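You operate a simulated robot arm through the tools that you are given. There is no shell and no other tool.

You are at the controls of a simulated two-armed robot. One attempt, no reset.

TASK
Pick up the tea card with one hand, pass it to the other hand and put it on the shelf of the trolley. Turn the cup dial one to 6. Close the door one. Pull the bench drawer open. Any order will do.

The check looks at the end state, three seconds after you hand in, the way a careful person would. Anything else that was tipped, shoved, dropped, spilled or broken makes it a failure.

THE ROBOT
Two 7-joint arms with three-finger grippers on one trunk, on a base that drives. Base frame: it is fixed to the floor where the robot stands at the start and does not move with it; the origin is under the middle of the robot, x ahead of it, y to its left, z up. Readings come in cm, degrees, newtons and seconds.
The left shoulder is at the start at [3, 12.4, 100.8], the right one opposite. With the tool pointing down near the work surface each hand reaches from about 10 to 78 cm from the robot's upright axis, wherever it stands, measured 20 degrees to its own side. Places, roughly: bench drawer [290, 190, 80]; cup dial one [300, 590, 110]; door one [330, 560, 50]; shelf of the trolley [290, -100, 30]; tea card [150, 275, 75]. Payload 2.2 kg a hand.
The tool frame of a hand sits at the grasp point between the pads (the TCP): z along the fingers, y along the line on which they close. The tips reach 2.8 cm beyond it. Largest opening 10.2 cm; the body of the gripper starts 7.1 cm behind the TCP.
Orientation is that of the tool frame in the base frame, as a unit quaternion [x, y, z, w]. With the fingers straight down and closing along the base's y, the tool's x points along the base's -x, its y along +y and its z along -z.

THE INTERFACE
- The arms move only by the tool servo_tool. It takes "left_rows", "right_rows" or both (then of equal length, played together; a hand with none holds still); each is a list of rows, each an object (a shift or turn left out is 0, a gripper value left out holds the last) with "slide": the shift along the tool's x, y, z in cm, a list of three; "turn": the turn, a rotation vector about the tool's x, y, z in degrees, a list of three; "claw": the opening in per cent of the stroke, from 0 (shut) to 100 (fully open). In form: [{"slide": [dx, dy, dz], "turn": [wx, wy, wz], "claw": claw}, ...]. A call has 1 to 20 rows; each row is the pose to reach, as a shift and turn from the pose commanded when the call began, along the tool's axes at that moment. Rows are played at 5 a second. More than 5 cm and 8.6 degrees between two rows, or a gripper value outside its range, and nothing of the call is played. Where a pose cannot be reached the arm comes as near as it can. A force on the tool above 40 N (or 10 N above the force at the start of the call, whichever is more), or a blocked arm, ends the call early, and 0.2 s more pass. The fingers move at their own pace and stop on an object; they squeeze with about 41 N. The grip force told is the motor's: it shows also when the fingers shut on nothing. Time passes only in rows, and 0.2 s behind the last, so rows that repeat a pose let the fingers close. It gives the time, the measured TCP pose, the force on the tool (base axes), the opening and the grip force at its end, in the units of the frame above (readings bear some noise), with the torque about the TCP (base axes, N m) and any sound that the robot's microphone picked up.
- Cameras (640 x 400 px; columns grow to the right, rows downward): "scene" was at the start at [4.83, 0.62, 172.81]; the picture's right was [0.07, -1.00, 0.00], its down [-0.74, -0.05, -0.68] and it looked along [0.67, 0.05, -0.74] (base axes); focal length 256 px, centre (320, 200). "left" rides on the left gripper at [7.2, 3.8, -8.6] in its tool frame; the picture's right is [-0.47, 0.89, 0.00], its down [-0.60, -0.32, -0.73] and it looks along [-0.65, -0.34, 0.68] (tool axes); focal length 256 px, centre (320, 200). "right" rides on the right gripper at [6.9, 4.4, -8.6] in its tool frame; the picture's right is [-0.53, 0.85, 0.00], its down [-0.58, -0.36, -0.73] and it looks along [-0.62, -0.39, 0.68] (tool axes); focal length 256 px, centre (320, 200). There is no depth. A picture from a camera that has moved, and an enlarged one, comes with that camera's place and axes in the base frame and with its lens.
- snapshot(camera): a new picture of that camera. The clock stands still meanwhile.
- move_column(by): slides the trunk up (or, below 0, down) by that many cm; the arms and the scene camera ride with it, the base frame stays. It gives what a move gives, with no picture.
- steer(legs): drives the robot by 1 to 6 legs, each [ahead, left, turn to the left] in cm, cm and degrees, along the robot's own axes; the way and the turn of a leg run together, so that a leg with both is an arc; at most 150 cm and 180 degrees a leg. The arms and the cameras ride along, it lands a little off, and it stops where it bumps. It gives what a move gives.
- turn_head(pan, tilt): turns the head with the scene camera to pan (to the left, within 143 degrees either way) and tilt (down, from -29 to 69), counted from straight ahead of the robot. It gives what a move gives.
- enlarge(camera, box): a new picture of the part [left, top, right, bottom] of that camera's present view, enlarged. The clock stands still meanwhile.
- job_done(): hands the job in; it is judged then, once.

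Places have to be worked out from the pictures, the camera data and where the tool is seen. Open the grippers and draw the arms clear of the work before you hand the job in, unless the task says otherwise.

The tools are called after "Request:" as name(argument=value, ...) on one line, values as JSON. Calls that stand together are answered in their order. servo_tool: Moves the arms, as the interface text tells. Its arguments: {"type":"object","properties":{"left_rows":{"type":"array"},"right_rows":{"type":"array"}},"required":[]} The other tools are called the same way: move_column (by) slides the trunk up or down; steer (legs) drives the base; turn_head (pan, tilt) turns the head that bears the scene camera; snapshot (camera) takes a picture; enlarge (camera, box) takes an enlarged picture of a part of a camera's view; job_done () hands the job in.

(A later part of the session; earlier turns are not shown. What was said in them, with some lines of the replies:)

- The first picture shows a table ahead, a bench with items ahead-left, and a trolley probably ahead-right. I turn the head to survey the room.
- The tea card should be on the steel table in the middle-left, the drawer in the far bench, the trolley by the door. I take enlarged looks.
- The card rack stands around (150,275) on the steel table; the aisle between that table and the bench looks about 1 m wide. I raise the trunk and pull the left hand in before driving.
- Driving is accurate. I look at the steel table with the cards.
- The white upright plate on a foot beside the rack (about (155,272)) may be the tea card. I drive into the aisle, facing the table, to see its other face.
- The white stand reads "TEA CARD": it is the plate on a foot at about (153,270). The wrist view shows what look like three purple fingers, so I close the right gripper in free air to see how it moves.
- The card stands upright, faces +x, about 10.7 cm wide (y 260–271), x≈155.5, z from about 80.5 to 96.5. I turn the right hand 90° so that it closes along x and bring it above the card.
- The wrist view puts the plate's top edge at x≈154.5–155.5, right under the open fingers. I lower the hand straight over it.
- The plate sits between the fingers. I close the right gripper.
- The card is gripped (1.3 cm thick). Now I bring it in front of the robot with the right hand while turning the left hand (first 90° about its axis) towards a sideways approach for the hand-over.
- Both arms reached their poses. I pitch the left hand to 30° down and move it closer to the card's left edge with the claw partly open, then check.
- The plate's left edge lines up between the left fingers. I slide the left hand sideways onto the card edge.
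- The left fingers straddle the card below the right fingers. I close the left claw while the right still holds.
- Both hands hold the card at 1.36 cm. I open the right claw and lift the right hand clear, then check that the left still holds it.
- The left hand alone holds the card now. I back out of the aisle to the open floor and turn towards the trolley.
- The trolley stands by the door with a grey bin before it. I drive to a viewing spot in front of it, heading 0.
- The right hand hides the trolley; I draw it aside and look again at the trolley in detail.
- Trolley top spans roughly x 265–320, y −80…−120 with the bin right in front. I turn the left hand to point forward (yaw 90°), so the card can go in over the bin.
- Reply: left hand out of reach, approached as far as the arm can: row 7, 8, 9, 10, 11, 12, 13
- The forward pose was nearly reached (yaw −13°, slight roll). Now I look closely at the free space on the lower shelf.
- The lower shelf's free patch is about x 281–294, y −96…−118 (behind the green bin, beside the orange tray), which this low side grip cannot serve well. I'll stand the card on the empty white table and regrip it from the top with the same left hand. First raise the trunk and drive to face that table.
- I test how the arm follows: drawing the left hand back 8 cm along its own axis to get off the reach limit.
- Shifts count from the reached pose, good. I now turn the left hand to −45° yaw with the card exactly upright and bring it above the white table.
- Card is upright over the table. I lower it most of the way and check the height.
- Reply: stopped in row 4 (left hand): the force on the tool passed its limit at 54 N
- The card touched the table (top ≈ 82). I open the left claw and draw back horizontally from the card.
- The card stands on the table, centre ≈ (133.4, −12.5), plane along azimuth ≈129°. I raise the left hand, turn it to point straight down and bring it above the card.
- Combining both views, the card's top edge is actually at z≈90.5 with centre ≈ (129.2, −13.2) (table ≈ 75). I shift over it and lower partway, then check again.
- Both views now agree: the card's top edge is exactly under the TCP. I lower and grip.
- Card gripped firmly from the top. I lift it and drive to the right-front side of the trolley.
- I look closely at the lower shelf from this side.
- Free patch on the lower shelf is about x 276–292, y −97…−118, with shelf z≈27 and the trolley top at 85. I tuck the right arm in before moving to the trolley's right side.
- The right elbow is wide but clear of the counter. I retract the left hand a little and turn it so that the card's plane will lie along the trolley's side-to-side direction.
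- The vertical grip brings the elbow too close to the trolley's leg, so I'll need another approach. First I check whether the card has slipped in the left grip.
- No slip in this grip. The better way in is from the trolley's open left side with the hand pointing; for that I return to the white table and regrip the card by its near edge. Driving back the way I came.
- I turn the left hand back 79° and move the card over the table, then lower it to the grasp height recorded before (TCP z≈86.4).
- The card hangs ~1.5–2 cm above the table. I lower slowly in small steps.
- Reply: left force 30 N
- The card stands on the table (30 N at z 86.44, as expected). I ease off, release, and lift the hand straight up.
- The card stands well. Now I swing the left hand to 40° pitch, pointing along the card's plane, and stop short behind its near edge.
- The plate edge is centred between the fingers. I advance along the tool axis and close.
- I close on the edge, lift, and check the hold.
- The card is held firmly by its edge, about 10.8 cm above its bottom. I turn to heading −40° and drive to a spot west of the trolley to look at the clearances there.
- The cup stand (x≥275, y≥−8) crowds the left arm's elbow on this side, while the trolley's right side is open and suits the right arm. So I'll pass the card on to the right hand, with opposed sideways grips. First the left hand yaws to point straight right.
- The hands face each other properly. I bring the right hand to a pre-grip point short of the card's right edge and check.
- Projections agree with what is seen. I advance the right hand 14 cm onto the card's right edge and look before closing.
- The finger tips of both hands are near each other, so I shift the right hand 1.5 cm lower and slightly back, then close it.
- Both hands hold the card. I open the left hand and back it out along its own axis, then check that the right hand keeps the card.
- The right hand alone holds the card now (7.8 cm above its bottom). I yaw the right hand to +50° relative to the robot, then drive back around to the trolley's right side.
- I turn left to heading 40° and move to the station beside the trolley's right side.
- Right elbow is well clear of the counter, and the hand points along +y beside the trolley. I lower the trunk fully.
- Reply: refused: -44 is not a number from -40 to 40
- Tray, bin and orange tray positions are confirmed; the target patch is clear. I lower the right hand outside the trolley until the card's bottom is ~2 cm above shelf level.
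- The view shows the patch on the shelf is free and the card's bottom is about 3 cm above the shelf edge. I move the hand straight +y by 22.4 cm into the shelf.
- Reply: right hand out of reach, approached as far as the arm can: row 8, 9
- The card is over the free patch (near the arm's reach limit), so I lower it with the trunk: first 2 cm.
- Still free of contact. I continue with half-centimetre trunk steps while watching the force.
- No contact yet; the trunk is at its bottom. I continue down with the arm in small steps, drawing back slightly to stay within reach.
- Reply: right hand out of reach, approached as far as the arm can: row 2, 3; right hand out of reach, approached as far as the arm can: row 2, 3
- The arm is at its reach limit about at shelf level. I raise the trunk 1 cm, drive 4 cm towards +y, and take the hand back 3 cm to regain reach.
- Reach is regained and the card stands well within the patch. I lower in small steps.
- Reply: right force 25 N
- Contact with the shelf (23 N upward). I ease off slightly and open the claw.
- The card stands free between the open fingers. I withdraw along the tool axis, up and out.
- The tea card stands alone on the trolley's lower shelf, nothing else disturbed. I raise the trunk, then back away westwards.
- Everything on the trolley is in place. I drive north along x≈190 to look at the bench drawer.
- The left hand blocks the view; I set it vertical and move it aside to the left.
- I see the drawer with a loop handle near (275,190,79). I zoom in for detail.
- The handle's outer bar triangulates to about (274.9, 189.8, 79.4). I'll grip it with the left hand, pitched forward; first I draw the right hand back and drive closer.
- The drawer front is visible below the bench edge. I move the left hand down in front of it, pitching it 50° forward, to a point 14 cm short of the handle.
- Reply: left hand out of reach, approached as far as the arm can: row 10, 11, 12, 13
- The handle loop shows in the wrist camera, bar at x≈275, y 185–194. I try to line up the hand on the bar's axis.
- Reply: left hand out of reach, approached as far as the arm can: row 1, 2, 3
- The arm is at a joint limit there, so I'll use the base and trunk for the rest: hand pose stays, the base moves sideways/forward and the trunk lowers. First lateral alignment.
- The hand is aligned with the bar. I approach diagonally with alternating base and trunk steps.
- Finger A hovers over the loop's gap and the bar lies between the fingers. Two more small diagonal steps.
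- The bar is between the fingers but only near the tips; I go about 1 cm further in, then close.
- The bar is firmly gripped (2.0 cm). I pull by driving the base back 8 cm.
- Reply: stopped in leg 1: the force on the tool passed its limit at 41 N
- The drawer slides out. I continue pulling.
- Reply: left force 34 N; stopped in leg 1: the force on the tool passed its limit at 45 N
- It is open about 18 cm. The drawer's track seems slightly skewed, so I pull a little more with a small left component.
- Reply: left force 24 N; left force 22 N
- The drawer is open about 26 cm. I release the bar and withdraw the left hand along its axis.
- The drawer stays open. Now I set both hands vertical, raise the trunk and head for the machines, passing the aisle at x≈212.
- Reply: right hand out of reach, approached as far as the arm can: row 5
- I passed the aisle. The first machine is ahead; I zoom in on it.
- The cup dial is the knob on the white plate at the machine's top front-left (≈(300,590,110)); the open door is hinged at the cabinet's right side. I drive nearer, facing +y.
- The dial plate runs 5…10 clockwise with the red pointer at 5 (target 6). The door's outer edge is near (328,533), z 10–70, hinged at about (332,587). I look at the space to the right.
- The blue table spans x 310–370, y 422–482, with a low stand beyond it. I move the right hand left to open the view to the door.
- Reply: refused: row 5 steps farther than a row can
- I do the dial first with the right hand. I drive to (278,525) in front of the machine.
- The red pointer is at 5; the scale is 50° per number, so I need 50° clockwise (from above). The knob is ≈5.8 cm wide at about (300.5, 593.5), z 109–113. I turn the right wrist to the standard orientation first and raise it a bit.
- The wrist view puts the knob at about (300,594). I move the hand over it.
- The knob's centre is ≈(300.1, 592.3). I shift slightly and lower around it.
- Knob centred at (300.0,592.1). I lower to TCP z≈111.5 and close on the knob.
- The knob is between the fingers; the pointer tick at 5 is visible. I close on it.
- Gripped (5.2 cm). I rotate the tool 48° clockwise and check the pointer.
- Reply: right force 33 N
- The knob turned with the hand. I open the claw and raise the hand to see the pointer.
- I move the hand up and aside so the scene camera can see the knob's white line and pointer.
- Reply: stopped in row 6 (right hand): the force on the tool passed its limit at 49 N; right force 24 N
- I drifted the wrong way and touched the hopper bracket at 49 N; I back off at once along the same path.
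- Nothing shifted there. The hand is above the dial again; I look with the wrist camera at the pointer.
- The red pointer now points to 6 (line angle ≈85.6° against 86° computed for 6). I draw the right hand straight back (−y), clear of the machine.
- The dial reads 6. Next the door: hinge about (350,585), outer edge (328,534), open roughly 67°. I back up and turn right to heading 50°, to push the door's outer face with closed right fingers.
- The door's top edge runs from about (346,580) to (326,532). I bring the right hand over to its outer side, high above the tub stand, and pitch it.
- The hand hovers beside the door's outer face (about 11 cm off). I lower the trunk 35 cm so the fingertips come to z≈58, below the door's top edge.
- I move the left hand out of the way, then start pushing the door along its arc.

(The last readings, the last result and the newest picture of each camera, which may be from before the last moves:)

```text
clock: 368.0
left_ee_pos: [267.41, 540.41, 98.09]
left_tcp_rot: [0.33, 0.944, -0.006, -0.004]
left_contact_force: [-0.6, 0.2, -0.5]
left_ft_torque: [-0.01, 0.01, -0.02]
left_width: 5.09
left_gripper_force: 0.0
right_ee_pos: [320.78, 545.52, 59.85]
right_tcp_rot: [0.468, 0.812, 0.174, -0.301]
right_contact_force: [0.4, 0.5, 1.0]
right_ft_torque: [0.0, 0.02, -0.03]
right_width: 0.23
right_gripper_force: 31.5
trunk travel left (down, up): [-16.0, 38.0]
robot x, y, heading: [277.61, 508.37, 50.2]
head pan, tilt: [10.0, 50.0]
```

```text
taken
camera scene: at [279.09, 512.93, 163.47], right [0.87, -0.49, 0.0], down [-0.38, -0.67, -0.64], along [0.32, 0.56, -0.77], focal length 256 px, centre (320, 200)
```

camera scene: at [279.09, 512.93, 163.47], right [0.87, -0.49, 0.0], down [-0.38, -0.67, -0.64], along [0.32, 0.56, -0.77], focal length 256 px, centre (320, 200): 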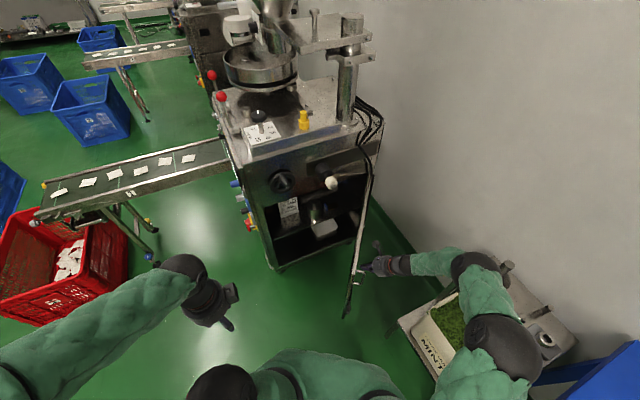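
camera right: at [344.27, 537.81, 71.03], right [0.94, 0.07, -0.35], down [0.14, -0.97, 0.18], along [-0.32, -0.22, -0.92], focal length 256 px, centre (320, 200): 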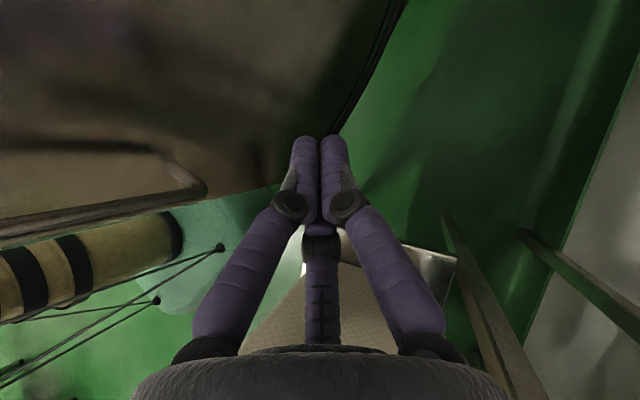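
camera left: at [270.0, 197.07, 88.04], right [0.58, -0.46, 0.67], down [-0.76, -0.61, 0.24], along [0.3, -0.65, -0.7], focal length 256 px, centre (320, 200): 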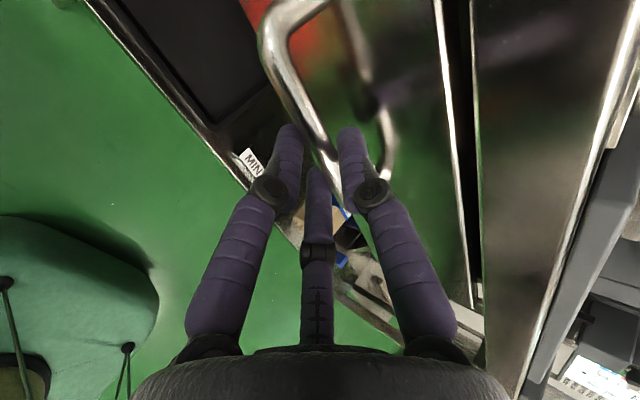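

The door swings with the hand. I continue along the arc.

Request:
servo_tool(right_rows=[{"slide": [2, -0.8, 1.7]}, {"slide": [4, -1.5, 3.5]}, {"slide": [6, -2.1, 5.2]}, {"slide": [8.07, -2.64, 6.92]}, {"slide": [10.2, -2.7, 8.7]}, {"slide": [12.3, -2.7, 10.5]}, {"slide": [14.4, -2.6, 12.3]}, {"slide": [16.42, -2.53, 14.08]}])

Request:
snapshot(camera="scene")

```text
clock: 369.8
left_ee_pos: [267.38, 540.48, 98.05]
left_tcp_rot: [0.33, 0.944, -0.006, -0.004]
left_contact_force: [0.3, 0.3, -0.4]
left_ft_torque: [-0.01, -0.01, 0.05]
left_width: 5.11
left_gripper_force: 0.0
right_ee_pos: [307.74, 563.12, 59.95]
right_tcp_rot: [0.469, 0.812, 0.174, -0.301]
right_contact_force: [0.2, -0.9, -0.1]
right_ft_torque: [-0.01, 0.0, -0.01]
right_width: 0.2
right_gripper_force: 31.3
trunk travel left (down, up): [-16.0, 38.0]
robot x, y, heading: [277.38, 508.41, 49.9]
head pan, tilt: [10.0, 50.0]
```

```text
taken
camera scene: at [279.09, 512.95, 163.47], right [0.87, -0.49, 0.0], down [-0.38, -0.67, -0.64], along [0.32, 0.56, -0.77], focal length 256 px, centre (320, 200)
```

scene: 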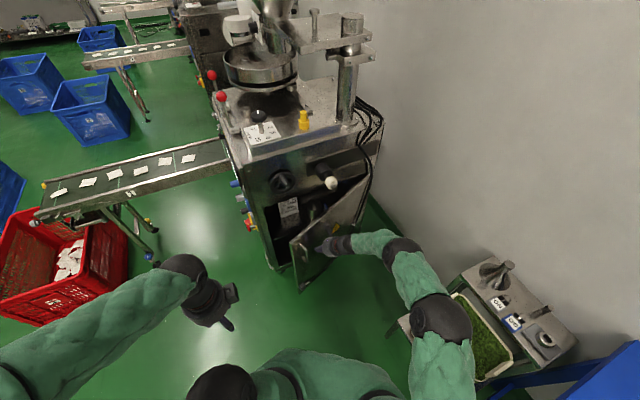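

About 20° remain. I keep pushing, slightly lower, until the door meets its frame (force-limited).

Request:
servo_tool(right_rows=[{"slide": [1.6, 0.6, 2.4]}, {"slide": [3.2, 1.2, 4.8]}, {"slide": [4.7, 2.4, 7.2]}, {"slide": [6.3, 3.5, 9.6]}, {"slide": [7.9, 4.7, 12]}, {"slide": [8.5, 5.2, 12.5]}, {"slide": [9.2, 5.7, 13.1]}])

Request:
snapshot(camera="scene")

Request:
enlarge(camera="scene", box=[230, 130, 400, 300])

```text
clock: 371.4
left_ee_pos: [267.49, 540.32, 97.99]
left_tcp_rot: [0.33, 0.944, -0.006, -0.003]
left_contact_force: [0.3, 0.0, -0.6]
left_ft_torque: [0.0, 0.01, -0.02]
left_width: 5.05
left_gripper_force: 0.0
right_ee_pos: [305.2, 573.57, 57.11]
right_tcp_rot: [0.468, 0.812, 0.174, -0.301]
right_contact_force: [0.8, 0.2, -1.4]
right_ft_torque: [-0.01, 0.0, 0.01]
right_width: 0.2
right_gripper_force: 31.4
right hand out of reach, approached as far as the arm can: row 4, 5, 6, 7
trunk travel left (down, up): [-16.0, 38.0]
robot x, y, heading: [276.73, 508.52, 50.1]
head pan, tilt: [10.0, 50.0]
```

```text
taken
camera scene: at [279.11, 512.9, 163.47], right [0.87, -0.49, 0.0], down [-0.38, -0.67, -0.64], along [0.32, 0.56, -0.77], focal length 256 px, centre (320, 200)
```

scene: 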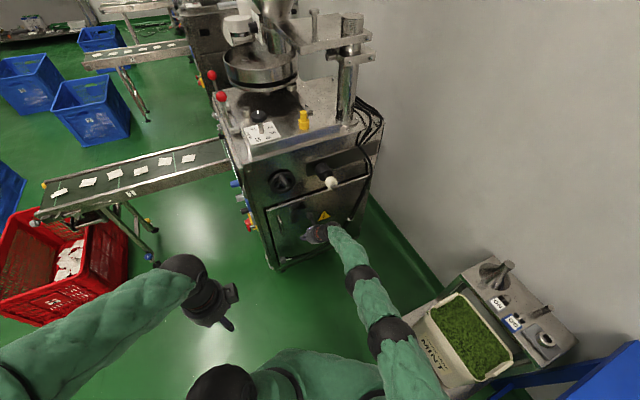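

```text
2.35 times, centred on (315, 215) of scene
camera zoom: at [279.11, 512.9, 163.47], right [0.87, -0.49, 0.0], down [-0.38, -0.67, -0.64], along [0.32, 0.56, -0.77], focal length 603 px, centre (332, 165)
```

zoom: 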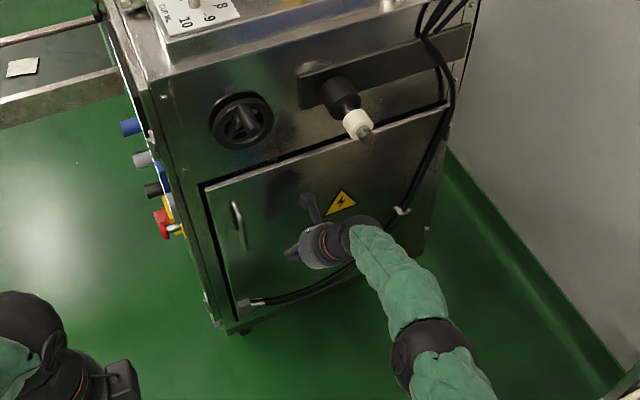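

The door is nearly shut and the arm is at its reach limit; I push the last bit with the base moving +y.

Request:
steer(legs=[[3, 2.5, 0]])

Request:
enlarge(camera="scene", box=[230, 130, 400, 300])

```text
clock: 372.2
left_ee_pos: [267.51, 544.38, 97.98]
left_tcp_rot: [0.33, 0.944, -0.006, -0.004]
left_contact_force: [0.0, 1.3, -0.3]
left_ft_torque: [-0.04, 0.01, -0.05]
left_width: 5.1
left_gripper_force: 0.1
right_ee_pos: [305.2, 577.48, 56.9]
right_tcp_rot: [0.468, 0.813, 0.172, -0.3]
right_contact_force: [0.5, -0.5, -0.8]
right_ft_torque: [0.01, 0.01, -0.02]
right_width: 0.2
right_gripper_force: 31.0
trunk travel left (down, up): [-16.0, 38.0]
robot x, y, heading: [277.21, 512.51, 50.4]
head pan, tilt: [10.0, 50.0]
```

```text
2.35 times, centred on (315, 215) of scene
camera zoom: at [279.13, 517.02, 163.46], right [0.87, -0.49, 0.0], down [-0.38, -0.67, -0.64], along [0.32, 0.56, -0.77], focal length 603 px, centre (332, 165)
```

zoom: 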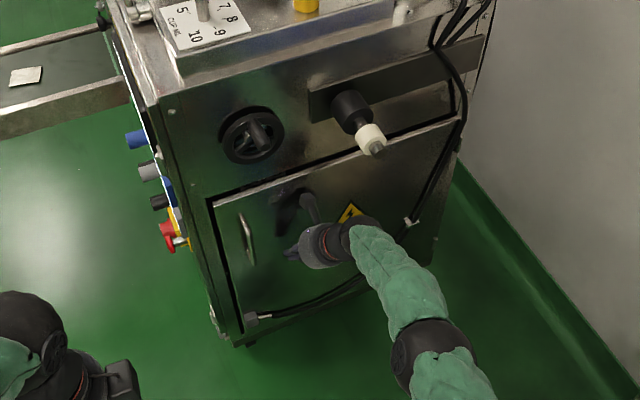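

Request:
steer(legs=[[2.3, 2, 0]])

Request:
steer(legs=[[1.5, 1.3, 0]])

Request:
enlarge(camera="scene", box=[230, 130, 400, 300])

```text
clock: 373.1
left_ee_pos: [267.37, 545.51, 98.13]
left_tcp_rot: [0.331, 0.944, -0.004, -0.004]
left_contact_force: [0.1, -0.3, -0.7]
left_ft_torque: [0.02, 0.02, 0.03]
left_width: 5.09
left_gripper_force: 0.1
right_ee_pos: [305.35, 578.45, 57.21]
right_tcp_rot: [0.462, 0.816, 0.175, -0.299]
right_contact_force: [-10.0, -34.5, 19.4]
right_ft_torque: [5.13, -2.4, -1.61]
right_width: 0.19
right_gripper_force: 31.9
trunk travel left (down, up): [-16.0, 38.0]
robot x, y, heading: [277.32, 513.76, 50.5]
head pan, tilt: [10.0, 50.0]
stopped in leg 1: the force on the tool passed its limit at 490 N (the readings are from after the stop); the commanded pose is now the measured one
```

```text
clock: 373.8
left_ee_pos: [267.4, 545.6, 98.17]
left_tcp_rot: [0.331, 0.943, -0.005, -0.004]
left_contact_force: [0.1, 0.8, 0.2]
left_ft_torque: [-0.01, 0.0, 0.02]
left_width: 5.1
left_gripper_force: 0.1
right_ee_pos: [305.42, 578.61, 57.22]
right_tcp_rot: [0.461, 0.817, 0.175, -0.299]
right_contact_force: [-9.2, -34.0, 20.0]
right_ft_torque: [5.01, -2.27, -1.55]
right_width: 0.22
right_gripper_force: 31.6
trunk travel left (down, up): [-16.0, 38.0]
robot x, y, heading: [277.09, 513.7, 50.3]
head pan, tilt: [10.0, 50.0]
stopped in leg 1: the force on the tool passed its limit at 72 N (the readings are from after the stop); the commanded pose is now the measured one
```

```text
2.35 times, centred on (315, 215) of scene
camera zoom: at [278.85, 517.87, 163.49], right [0.87, -0.5, 0.0], down [-0.38, -0.66, -0.65], along [0.32, 0.56, -0.76], focal length 603 px, centre (332, 165)
```

zoom: 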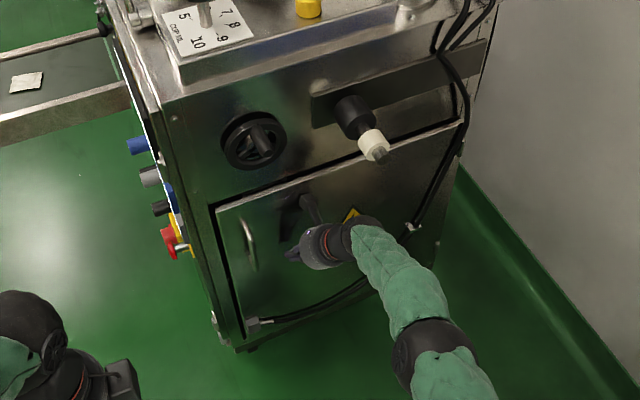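

The door reached its stop (the base was halted by the contact). I back off and inspect whether it is fully closed.

Request:
steer(legs=[[-10, -8, 0]])

Request:
snapshot(camera="scene")

Request:
enlarge(camera="scene", box=[230, 110, 400, 280])

```text
clock: 375.1
left_ee_pos: [267.01, 532.99, 98.14]
left_tcp_rot: [0.332, 0.943, -0.006, -0.004]
left_contact_force: [-0.1, -0.1, 0.6]
left_ft_torque: [0.04, 0.0, 0.04]
left_width: 5.11
left_gripper_force: 0.0
right_ee_pos: [305.14, 565.8, 56.92]
right_tcp_rot: [0.464, 0.816, 0.174, -0.299]
right_contact_force: [0.2, 1.2, -0.3]
right_ft_torque: [0.03, -0.01, -0.05]
right_width: 0.2
right_gripper_force: 31.7
trunk travel left (down, up): [-16.0, 38.0]
robot x, y, heading: [276.68, 501.41, 49.8]
head pan, tilt: [10.0, 50.0]
```

```text
taken
camera scene: at [278.72, 505.47, 163.48], right [0.87, -0.5, 0.0], down [-0.38, -0.66, -0.64], along [0.32, 0.56, -0.77], focal length 256 px, centre (320, 200)
```

scene: 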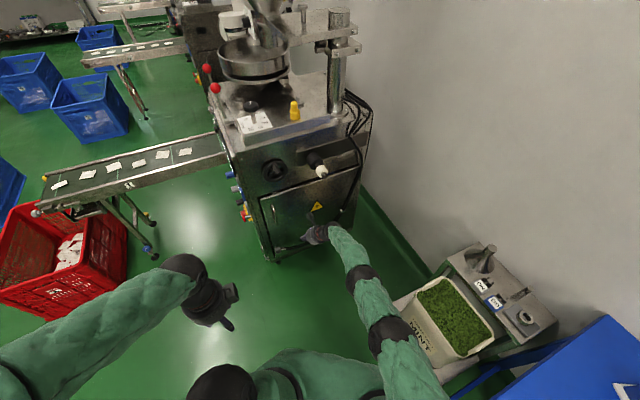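

```text
2.35 times, centred on (315, 195) of scene
camera zoom: at [278.72, 505.47, 163.48], right [0.87, -0.5, 0.0], down [-0.38, -0.66, -0.64], along [0.32, 0.56, -0.77], focal length 603 px, centre (332, 212)
```

zoom: 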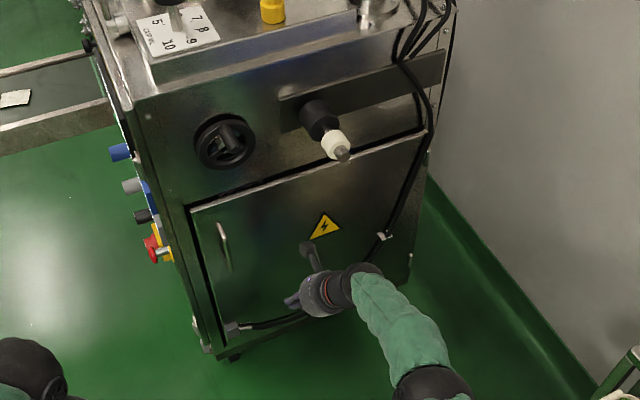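

I back away further before raising anything, then look at the door seam from the front-left.

Request:
steer(legs=[[-15.3, -12.9, 0]])

Request:
move_column(by=30)

Request:
steer(legs=[[0, 0, 40], [0, 25, 0]])

Request:
turn_head(pan=-25, tilt=40)

Request:
snapshot(camera="scene")

```text
clock: 376.7
left_ee_pos: [267.16, 513.08, 98.13]
left_tcp_rot: [0.332, 0.943, -0.006, -0.004]
left_contact_force: [0.9, 0.6, -0.6]
left_ft_torque: [0.02, -0.01, 0.0]
left_width: 5.11
left_gripper_force: 0.0
right_ee_pos: [305.21, 545.74, 57.04]
right_tcp_rot: [0.464, 0.816, 0.174, -0.298]
right_contact_force: [0.3, 0.3, -0.4]
right_ft_torque: [0.01, 0.03, 0.03]
right_width: 0.2
right_gripper_force: 31.2
trunk travel left (down, up): [-16.0, 38.0]
robot x, y, heading: [277.41, 481.19, 49.9]
head pan, tilt: [10.0, 50.0]
```

```text
clock: 379.7
left_ee_pos: [267.2, 513.2, 128.01]
left_tcp_rot: [0.332, 0.943, -0.006, -0.004]
left_contact_force: [-0.3, -0.2, -1.1]
left_ft_torque: [-0.03, -0.02, 0.0]
left_width: 5.11
left_gripper_force: 0.0
right_ee_pos: [305.15, 545.9, 86.96]
right_tcp_rot: [0.463, 0.816, 0.172, -0.299]
right_contact_force: [0.0, 0.3, -0.8]
right_ft_torque: [0.0, 0.01, 0.01]
right_width: 0.23
right_gripper_force: 31.5
trunk travel left (down, up): [-46.0, 8.0]
robot x, y, heading: [277.16, 481.35, 49.8]
head pan, tilt: [10.0, 50.0]
```

```text
clock: 383.4
left_ee_pos: [223.53, 498.78, 128.05]
left_tcp_rot: [-0.017, 1.0, -0.007, 0.0]
left_contact_force: [-0.3, -0.8, -0.3]
left_ft_torque: [0.0, -0.03, 0.0]
left_width: 5.13
left_gripper_force: 0.0
right_ee_pos: [231.16, 548.58, 86.93]
right_tcp_rot: [0.152, 0.926, 0.06, -0.34]
right_contact_force: [-0.4, 0.1, 0.3]
right_ft_torque: [0.0, 0.0, 0.03]
right_width: 0.18
right_gripper_force: 31.2
trunk travel left (down, up): [-46.0, 8.0]
robot x, y, heading: [251.89, 480.8, 90.5]
head pan, tilt: [10.0, 50.0]
```

```text
clock: 384.4
left_ee_pos: [223.6, 498.88, 128.05]
left_tcp_rot: [-0.017, 1.0, -0.008, -0.002]
left_contact_force: [0.7, 0.1, -0.1]
left_ft_torque: [-0.02, 0.01, 0.01]
left_width: 5.08
left_gripper_force: 0.1
right_ee_pos: [231.18, 548.45, 87.06]
right_tcp_rot: [0.151, 0.926, 0.059, -0.34]
right_contact_force: [0.5, 0.0, 0.2]
right_ft_torque: [-0.02, 0.01, 0.0]
right_width: 0.2
right_gripper_force: 31.3
trunk travel left (down, up): [-46.0, 8.0]
robot x, y, heading: [251.85, 481.04, 90.9]
head pan, tilt: [-25.0, 40.0]
```

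```text
taken
camera scene: at [255.25, 485.77, 194.89], right [0.91, -0.41, 0.0], down [-0.26, -0.59, -0.77], along [0.32, 0.7, -0.64], focal length 256 px, centre (320, 200)
```

scene: 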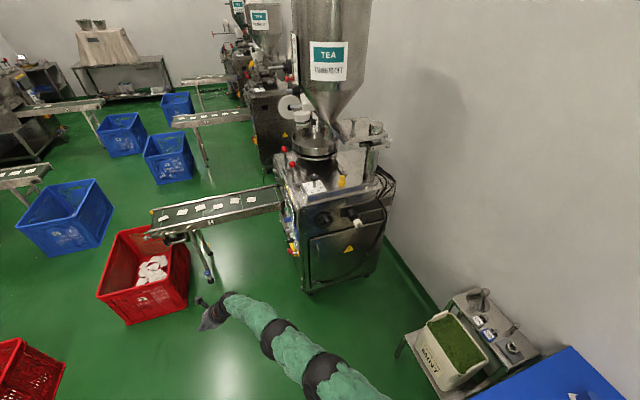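

Request:
enlarge(camera="scene", box=[275, 180, 405, 300])

Request:
enlarge(camera="scene", box=[230, 80, 310, 180])

```text
3.33 times, centred on (340, 240) of scene
camera zoom: at [255.25, 485.77, 194.89], right [0.91, -0.41, 0.0], down [-0.26, -0.59, -0.77], along [0.32, 0.7, -0.64], focal length 855 px, centre (253, 67)
```

zoom: 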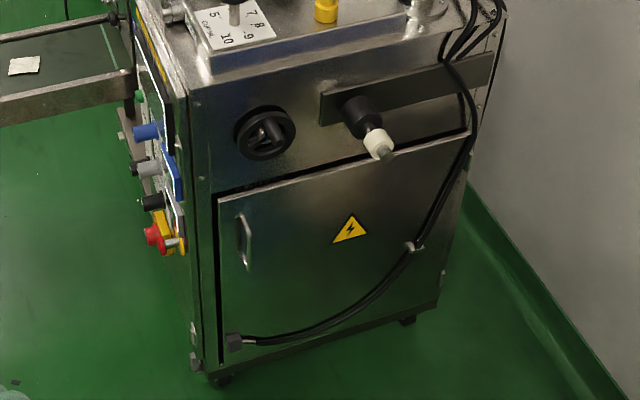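

```text
4.00 times, centred on (270, 130) of scene
camera zoom: at [255.25, 485.77, 194.89], right [0.91, -0.41, 0.0], down [-0.26, -0.59, -0.77], along [0.32, 0.7, -0.64], focal length 1026 px, centre (520, 480)
```

zoom: 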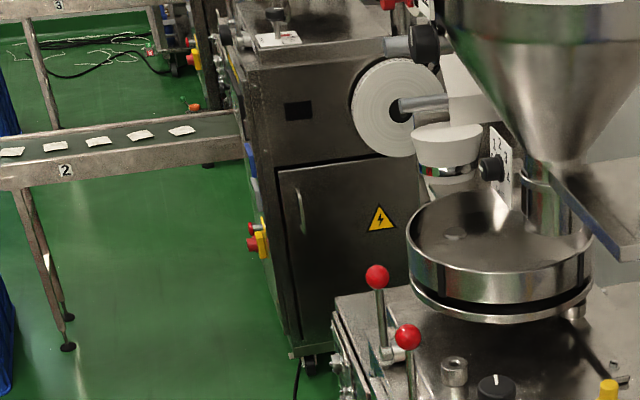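

The door now looks exactly like machine two's closed door and its top edge is parallel to the machine front. I re-check the dial, and open both grippers.

Request:
servo_tool(right_rows=[{"claw": 60}, {"claw": 60}, {"claw": 60}], left_rows=[{"claw": 60}, {"claw": 60}, {"claw": 60}])

Request:
enlarge(camera="scene", box=[290, 165, 350, 205])

Request:
enlarge(camera="scene", box=[300, 230, 350, 300])

```text
clock: 385.2
left_ee_pos: [223.78, 498.93, 128.07]
left_tcp_rot: [-0.016, 1.0, -0.006, -0.001]
left_contact_force: [0.2, 0.0, -0.4]
left_ft_torque: [0.0, 0.01, 0.0]
left_width: 6.12
left_gripper_force: 0.0
right_ee_pos: [231.24, 548.54, 86.94]
right_tcp_rot: [0.151, 0.926, 0.059, -0.34]
right_contact_force: [-1.2, -0.1, -0.3]
right_ft_torque: [0.01, -0.04, 0.03]
right_width: 6.14
right_gripper_force: 0.1
trunk travel left (down, up): [-46.0, 8.0]
robot x, y, heading: [251.64, 481.08, 90.6]
head pan, tilt: [-25.0, 40.0]
```

```text
10.00 times, centred on (320, 185) of scene
camera zoom: at [255.31, 485.76, 194.89], right [0.91, -0.41, 0.0], down [-0.26, -0.59, -0.77], along [0.32, 0.7, -0.64], focal length 2564 px, centre (320, 350)
```

zoom: 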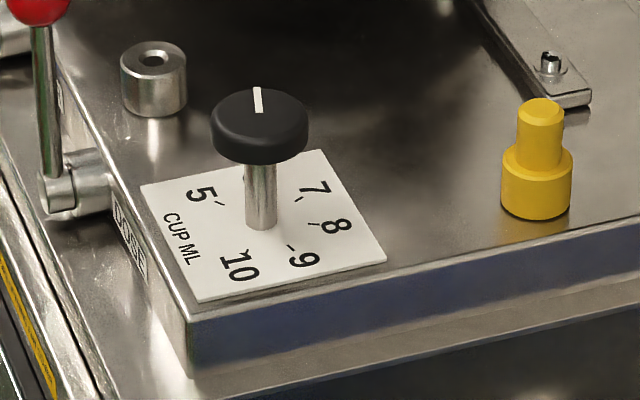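

```text
5.71 times, centred on (325, 265) of scene
camera zoom: at [255.31, 485.76, 194.89], right [0.91, -0.41, 0.0], down [-0.26, -0.59, -0.77], along [0.32, 0.7, -0.64], focal length 1465 px, centre (291, -171)
```

zoom: 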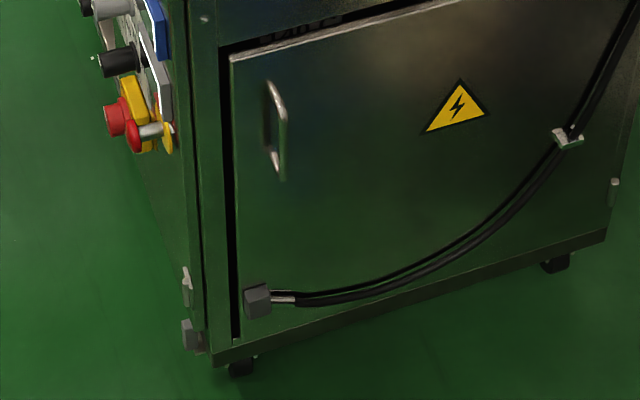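

Dial at 6, door flush. I back away from the machine and turn partly to glance back at the drawer and trolley.

Request:
steer(legs=[[-45, 30, 0], [0, 0, -60]])

Request:
turn_head(pan=-105, tilt=25)

Request:
snapshot(camera="scene")

```text
clock: 391.0
left_ee_pos: [223.47, 469.19, 127.98]
left_tcp_rot: [0.484, 0.875, -0.005, -0.005]
left_contact_force: [-0.7, -0.9, 0.3]
left_ft_torque: [0.01, 0.02, -0.01]
left_width: 6.13
left_gripper_force: 0.1
right_ee_pos: [270.2, 487.7, 87.06]
right_tcp_rot: [0.593, 0.728, 0.221, -0.266]
right_contact_force: [-0.5, -0.9, 0.3]
right_ft_torque: [-0.04, 0.0, -0.01]
right_width: 6.14
right_gripper_force: 0.0
trunk travel left (down, up): [-46.0, 8.0]
robot x, y, heading: [222.15, 435.92, 30.7]
head pan, tilt: [-25.0, 40.0]
```

```text
clock: 392.5
left_ee_pos: [223.55, 469.12, 128.04]
left_tcp_rot: [0.484, 0.875, -0.005, -0.005]
left_contact_force: [-0.8, -0.9, -0.1]
left_ft_torque: [0.03, -0.02, 0.01]
left_width: 6.1
left_gripper_force: 0.1
right_ee_pos: [270.09, 487.72, 86.95]
right_tcp_rot: [0.593, 0.728, 0.221, -0.265]
right_contact_force: [0.3, 0.3, 0.9]
right_ft_torque: [-0.01, 0.01, 0.02]
right_width: 6.1
right_gripper_force: 0.0
trunk travel left (down, up): [-46.0, 8.0]
robot x, y, heading: [222.06, 435.42, 30.9]
head pan, tilt: [-105.0, 25.0]
```

```text
taken
camera scene: at [222.18, 425.44, 197.22], right [-0.96, -0.28, 0.0], down [-0.12, 0.41, -0.91], along [0.25, -0.87, -0.42], focal length 256 px, centre (320, 200)
```

scene: 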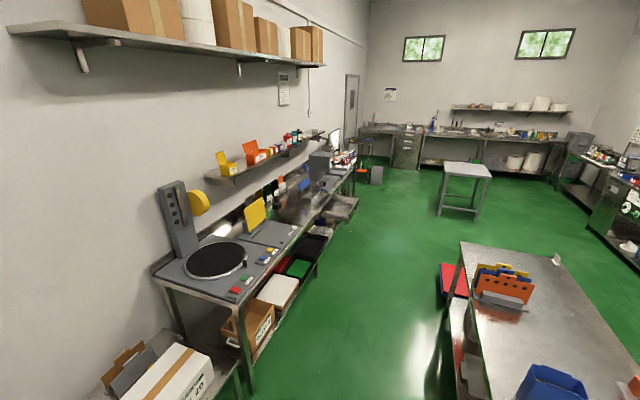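

Request:
enlarge(camera="scene", box=[290, 120, 410, 240])

```text
3.33 times, centred on (350, 180) of scene
camera zoom: at [222.18, 425.44, 197.22], right [-0.96, -0.28, 0.0], down [-0.12, 0.41, -0.91], along [0.25, -0.87, -0.42], focal length 855 px, centre (220, 267)
```

zoom: 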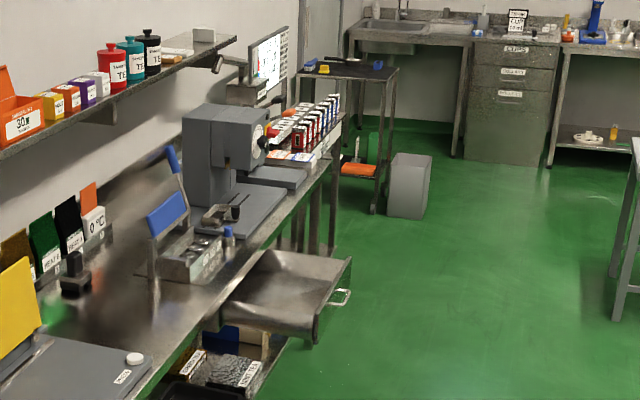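

The drawer stands open, the trolley is undisturbed, the dial is at 6, the door is closed, both grippers are open and clear. I hand the job in.

Request:
job_done()

```text
The job is handed in.
```

All four parts are done and I have handed the job in; I don't have the result of the check.

- **Tea card:** it stands upright on the trolley's lower shelf, between the green bin and the grey tray. The right hand picked it up and passed it to the left. I then set it down on the white table to change the grip and passed it back, so the right hand placed it.
- **Cup dial one:** the red pointer is at 6.
- **Door one:** closed, flush with the machine front. The last push met the stop hard, at about 490 N.
- **Bench drawer:** pulled open about 26 cm and still open when I looked back.

While backing away from the dial, the right hand touched the hopper bracket at 49 N. I backed off, and nothing looked moved there or elsewhere on the machine.

Both grippers are open and the arms are clear of the work.
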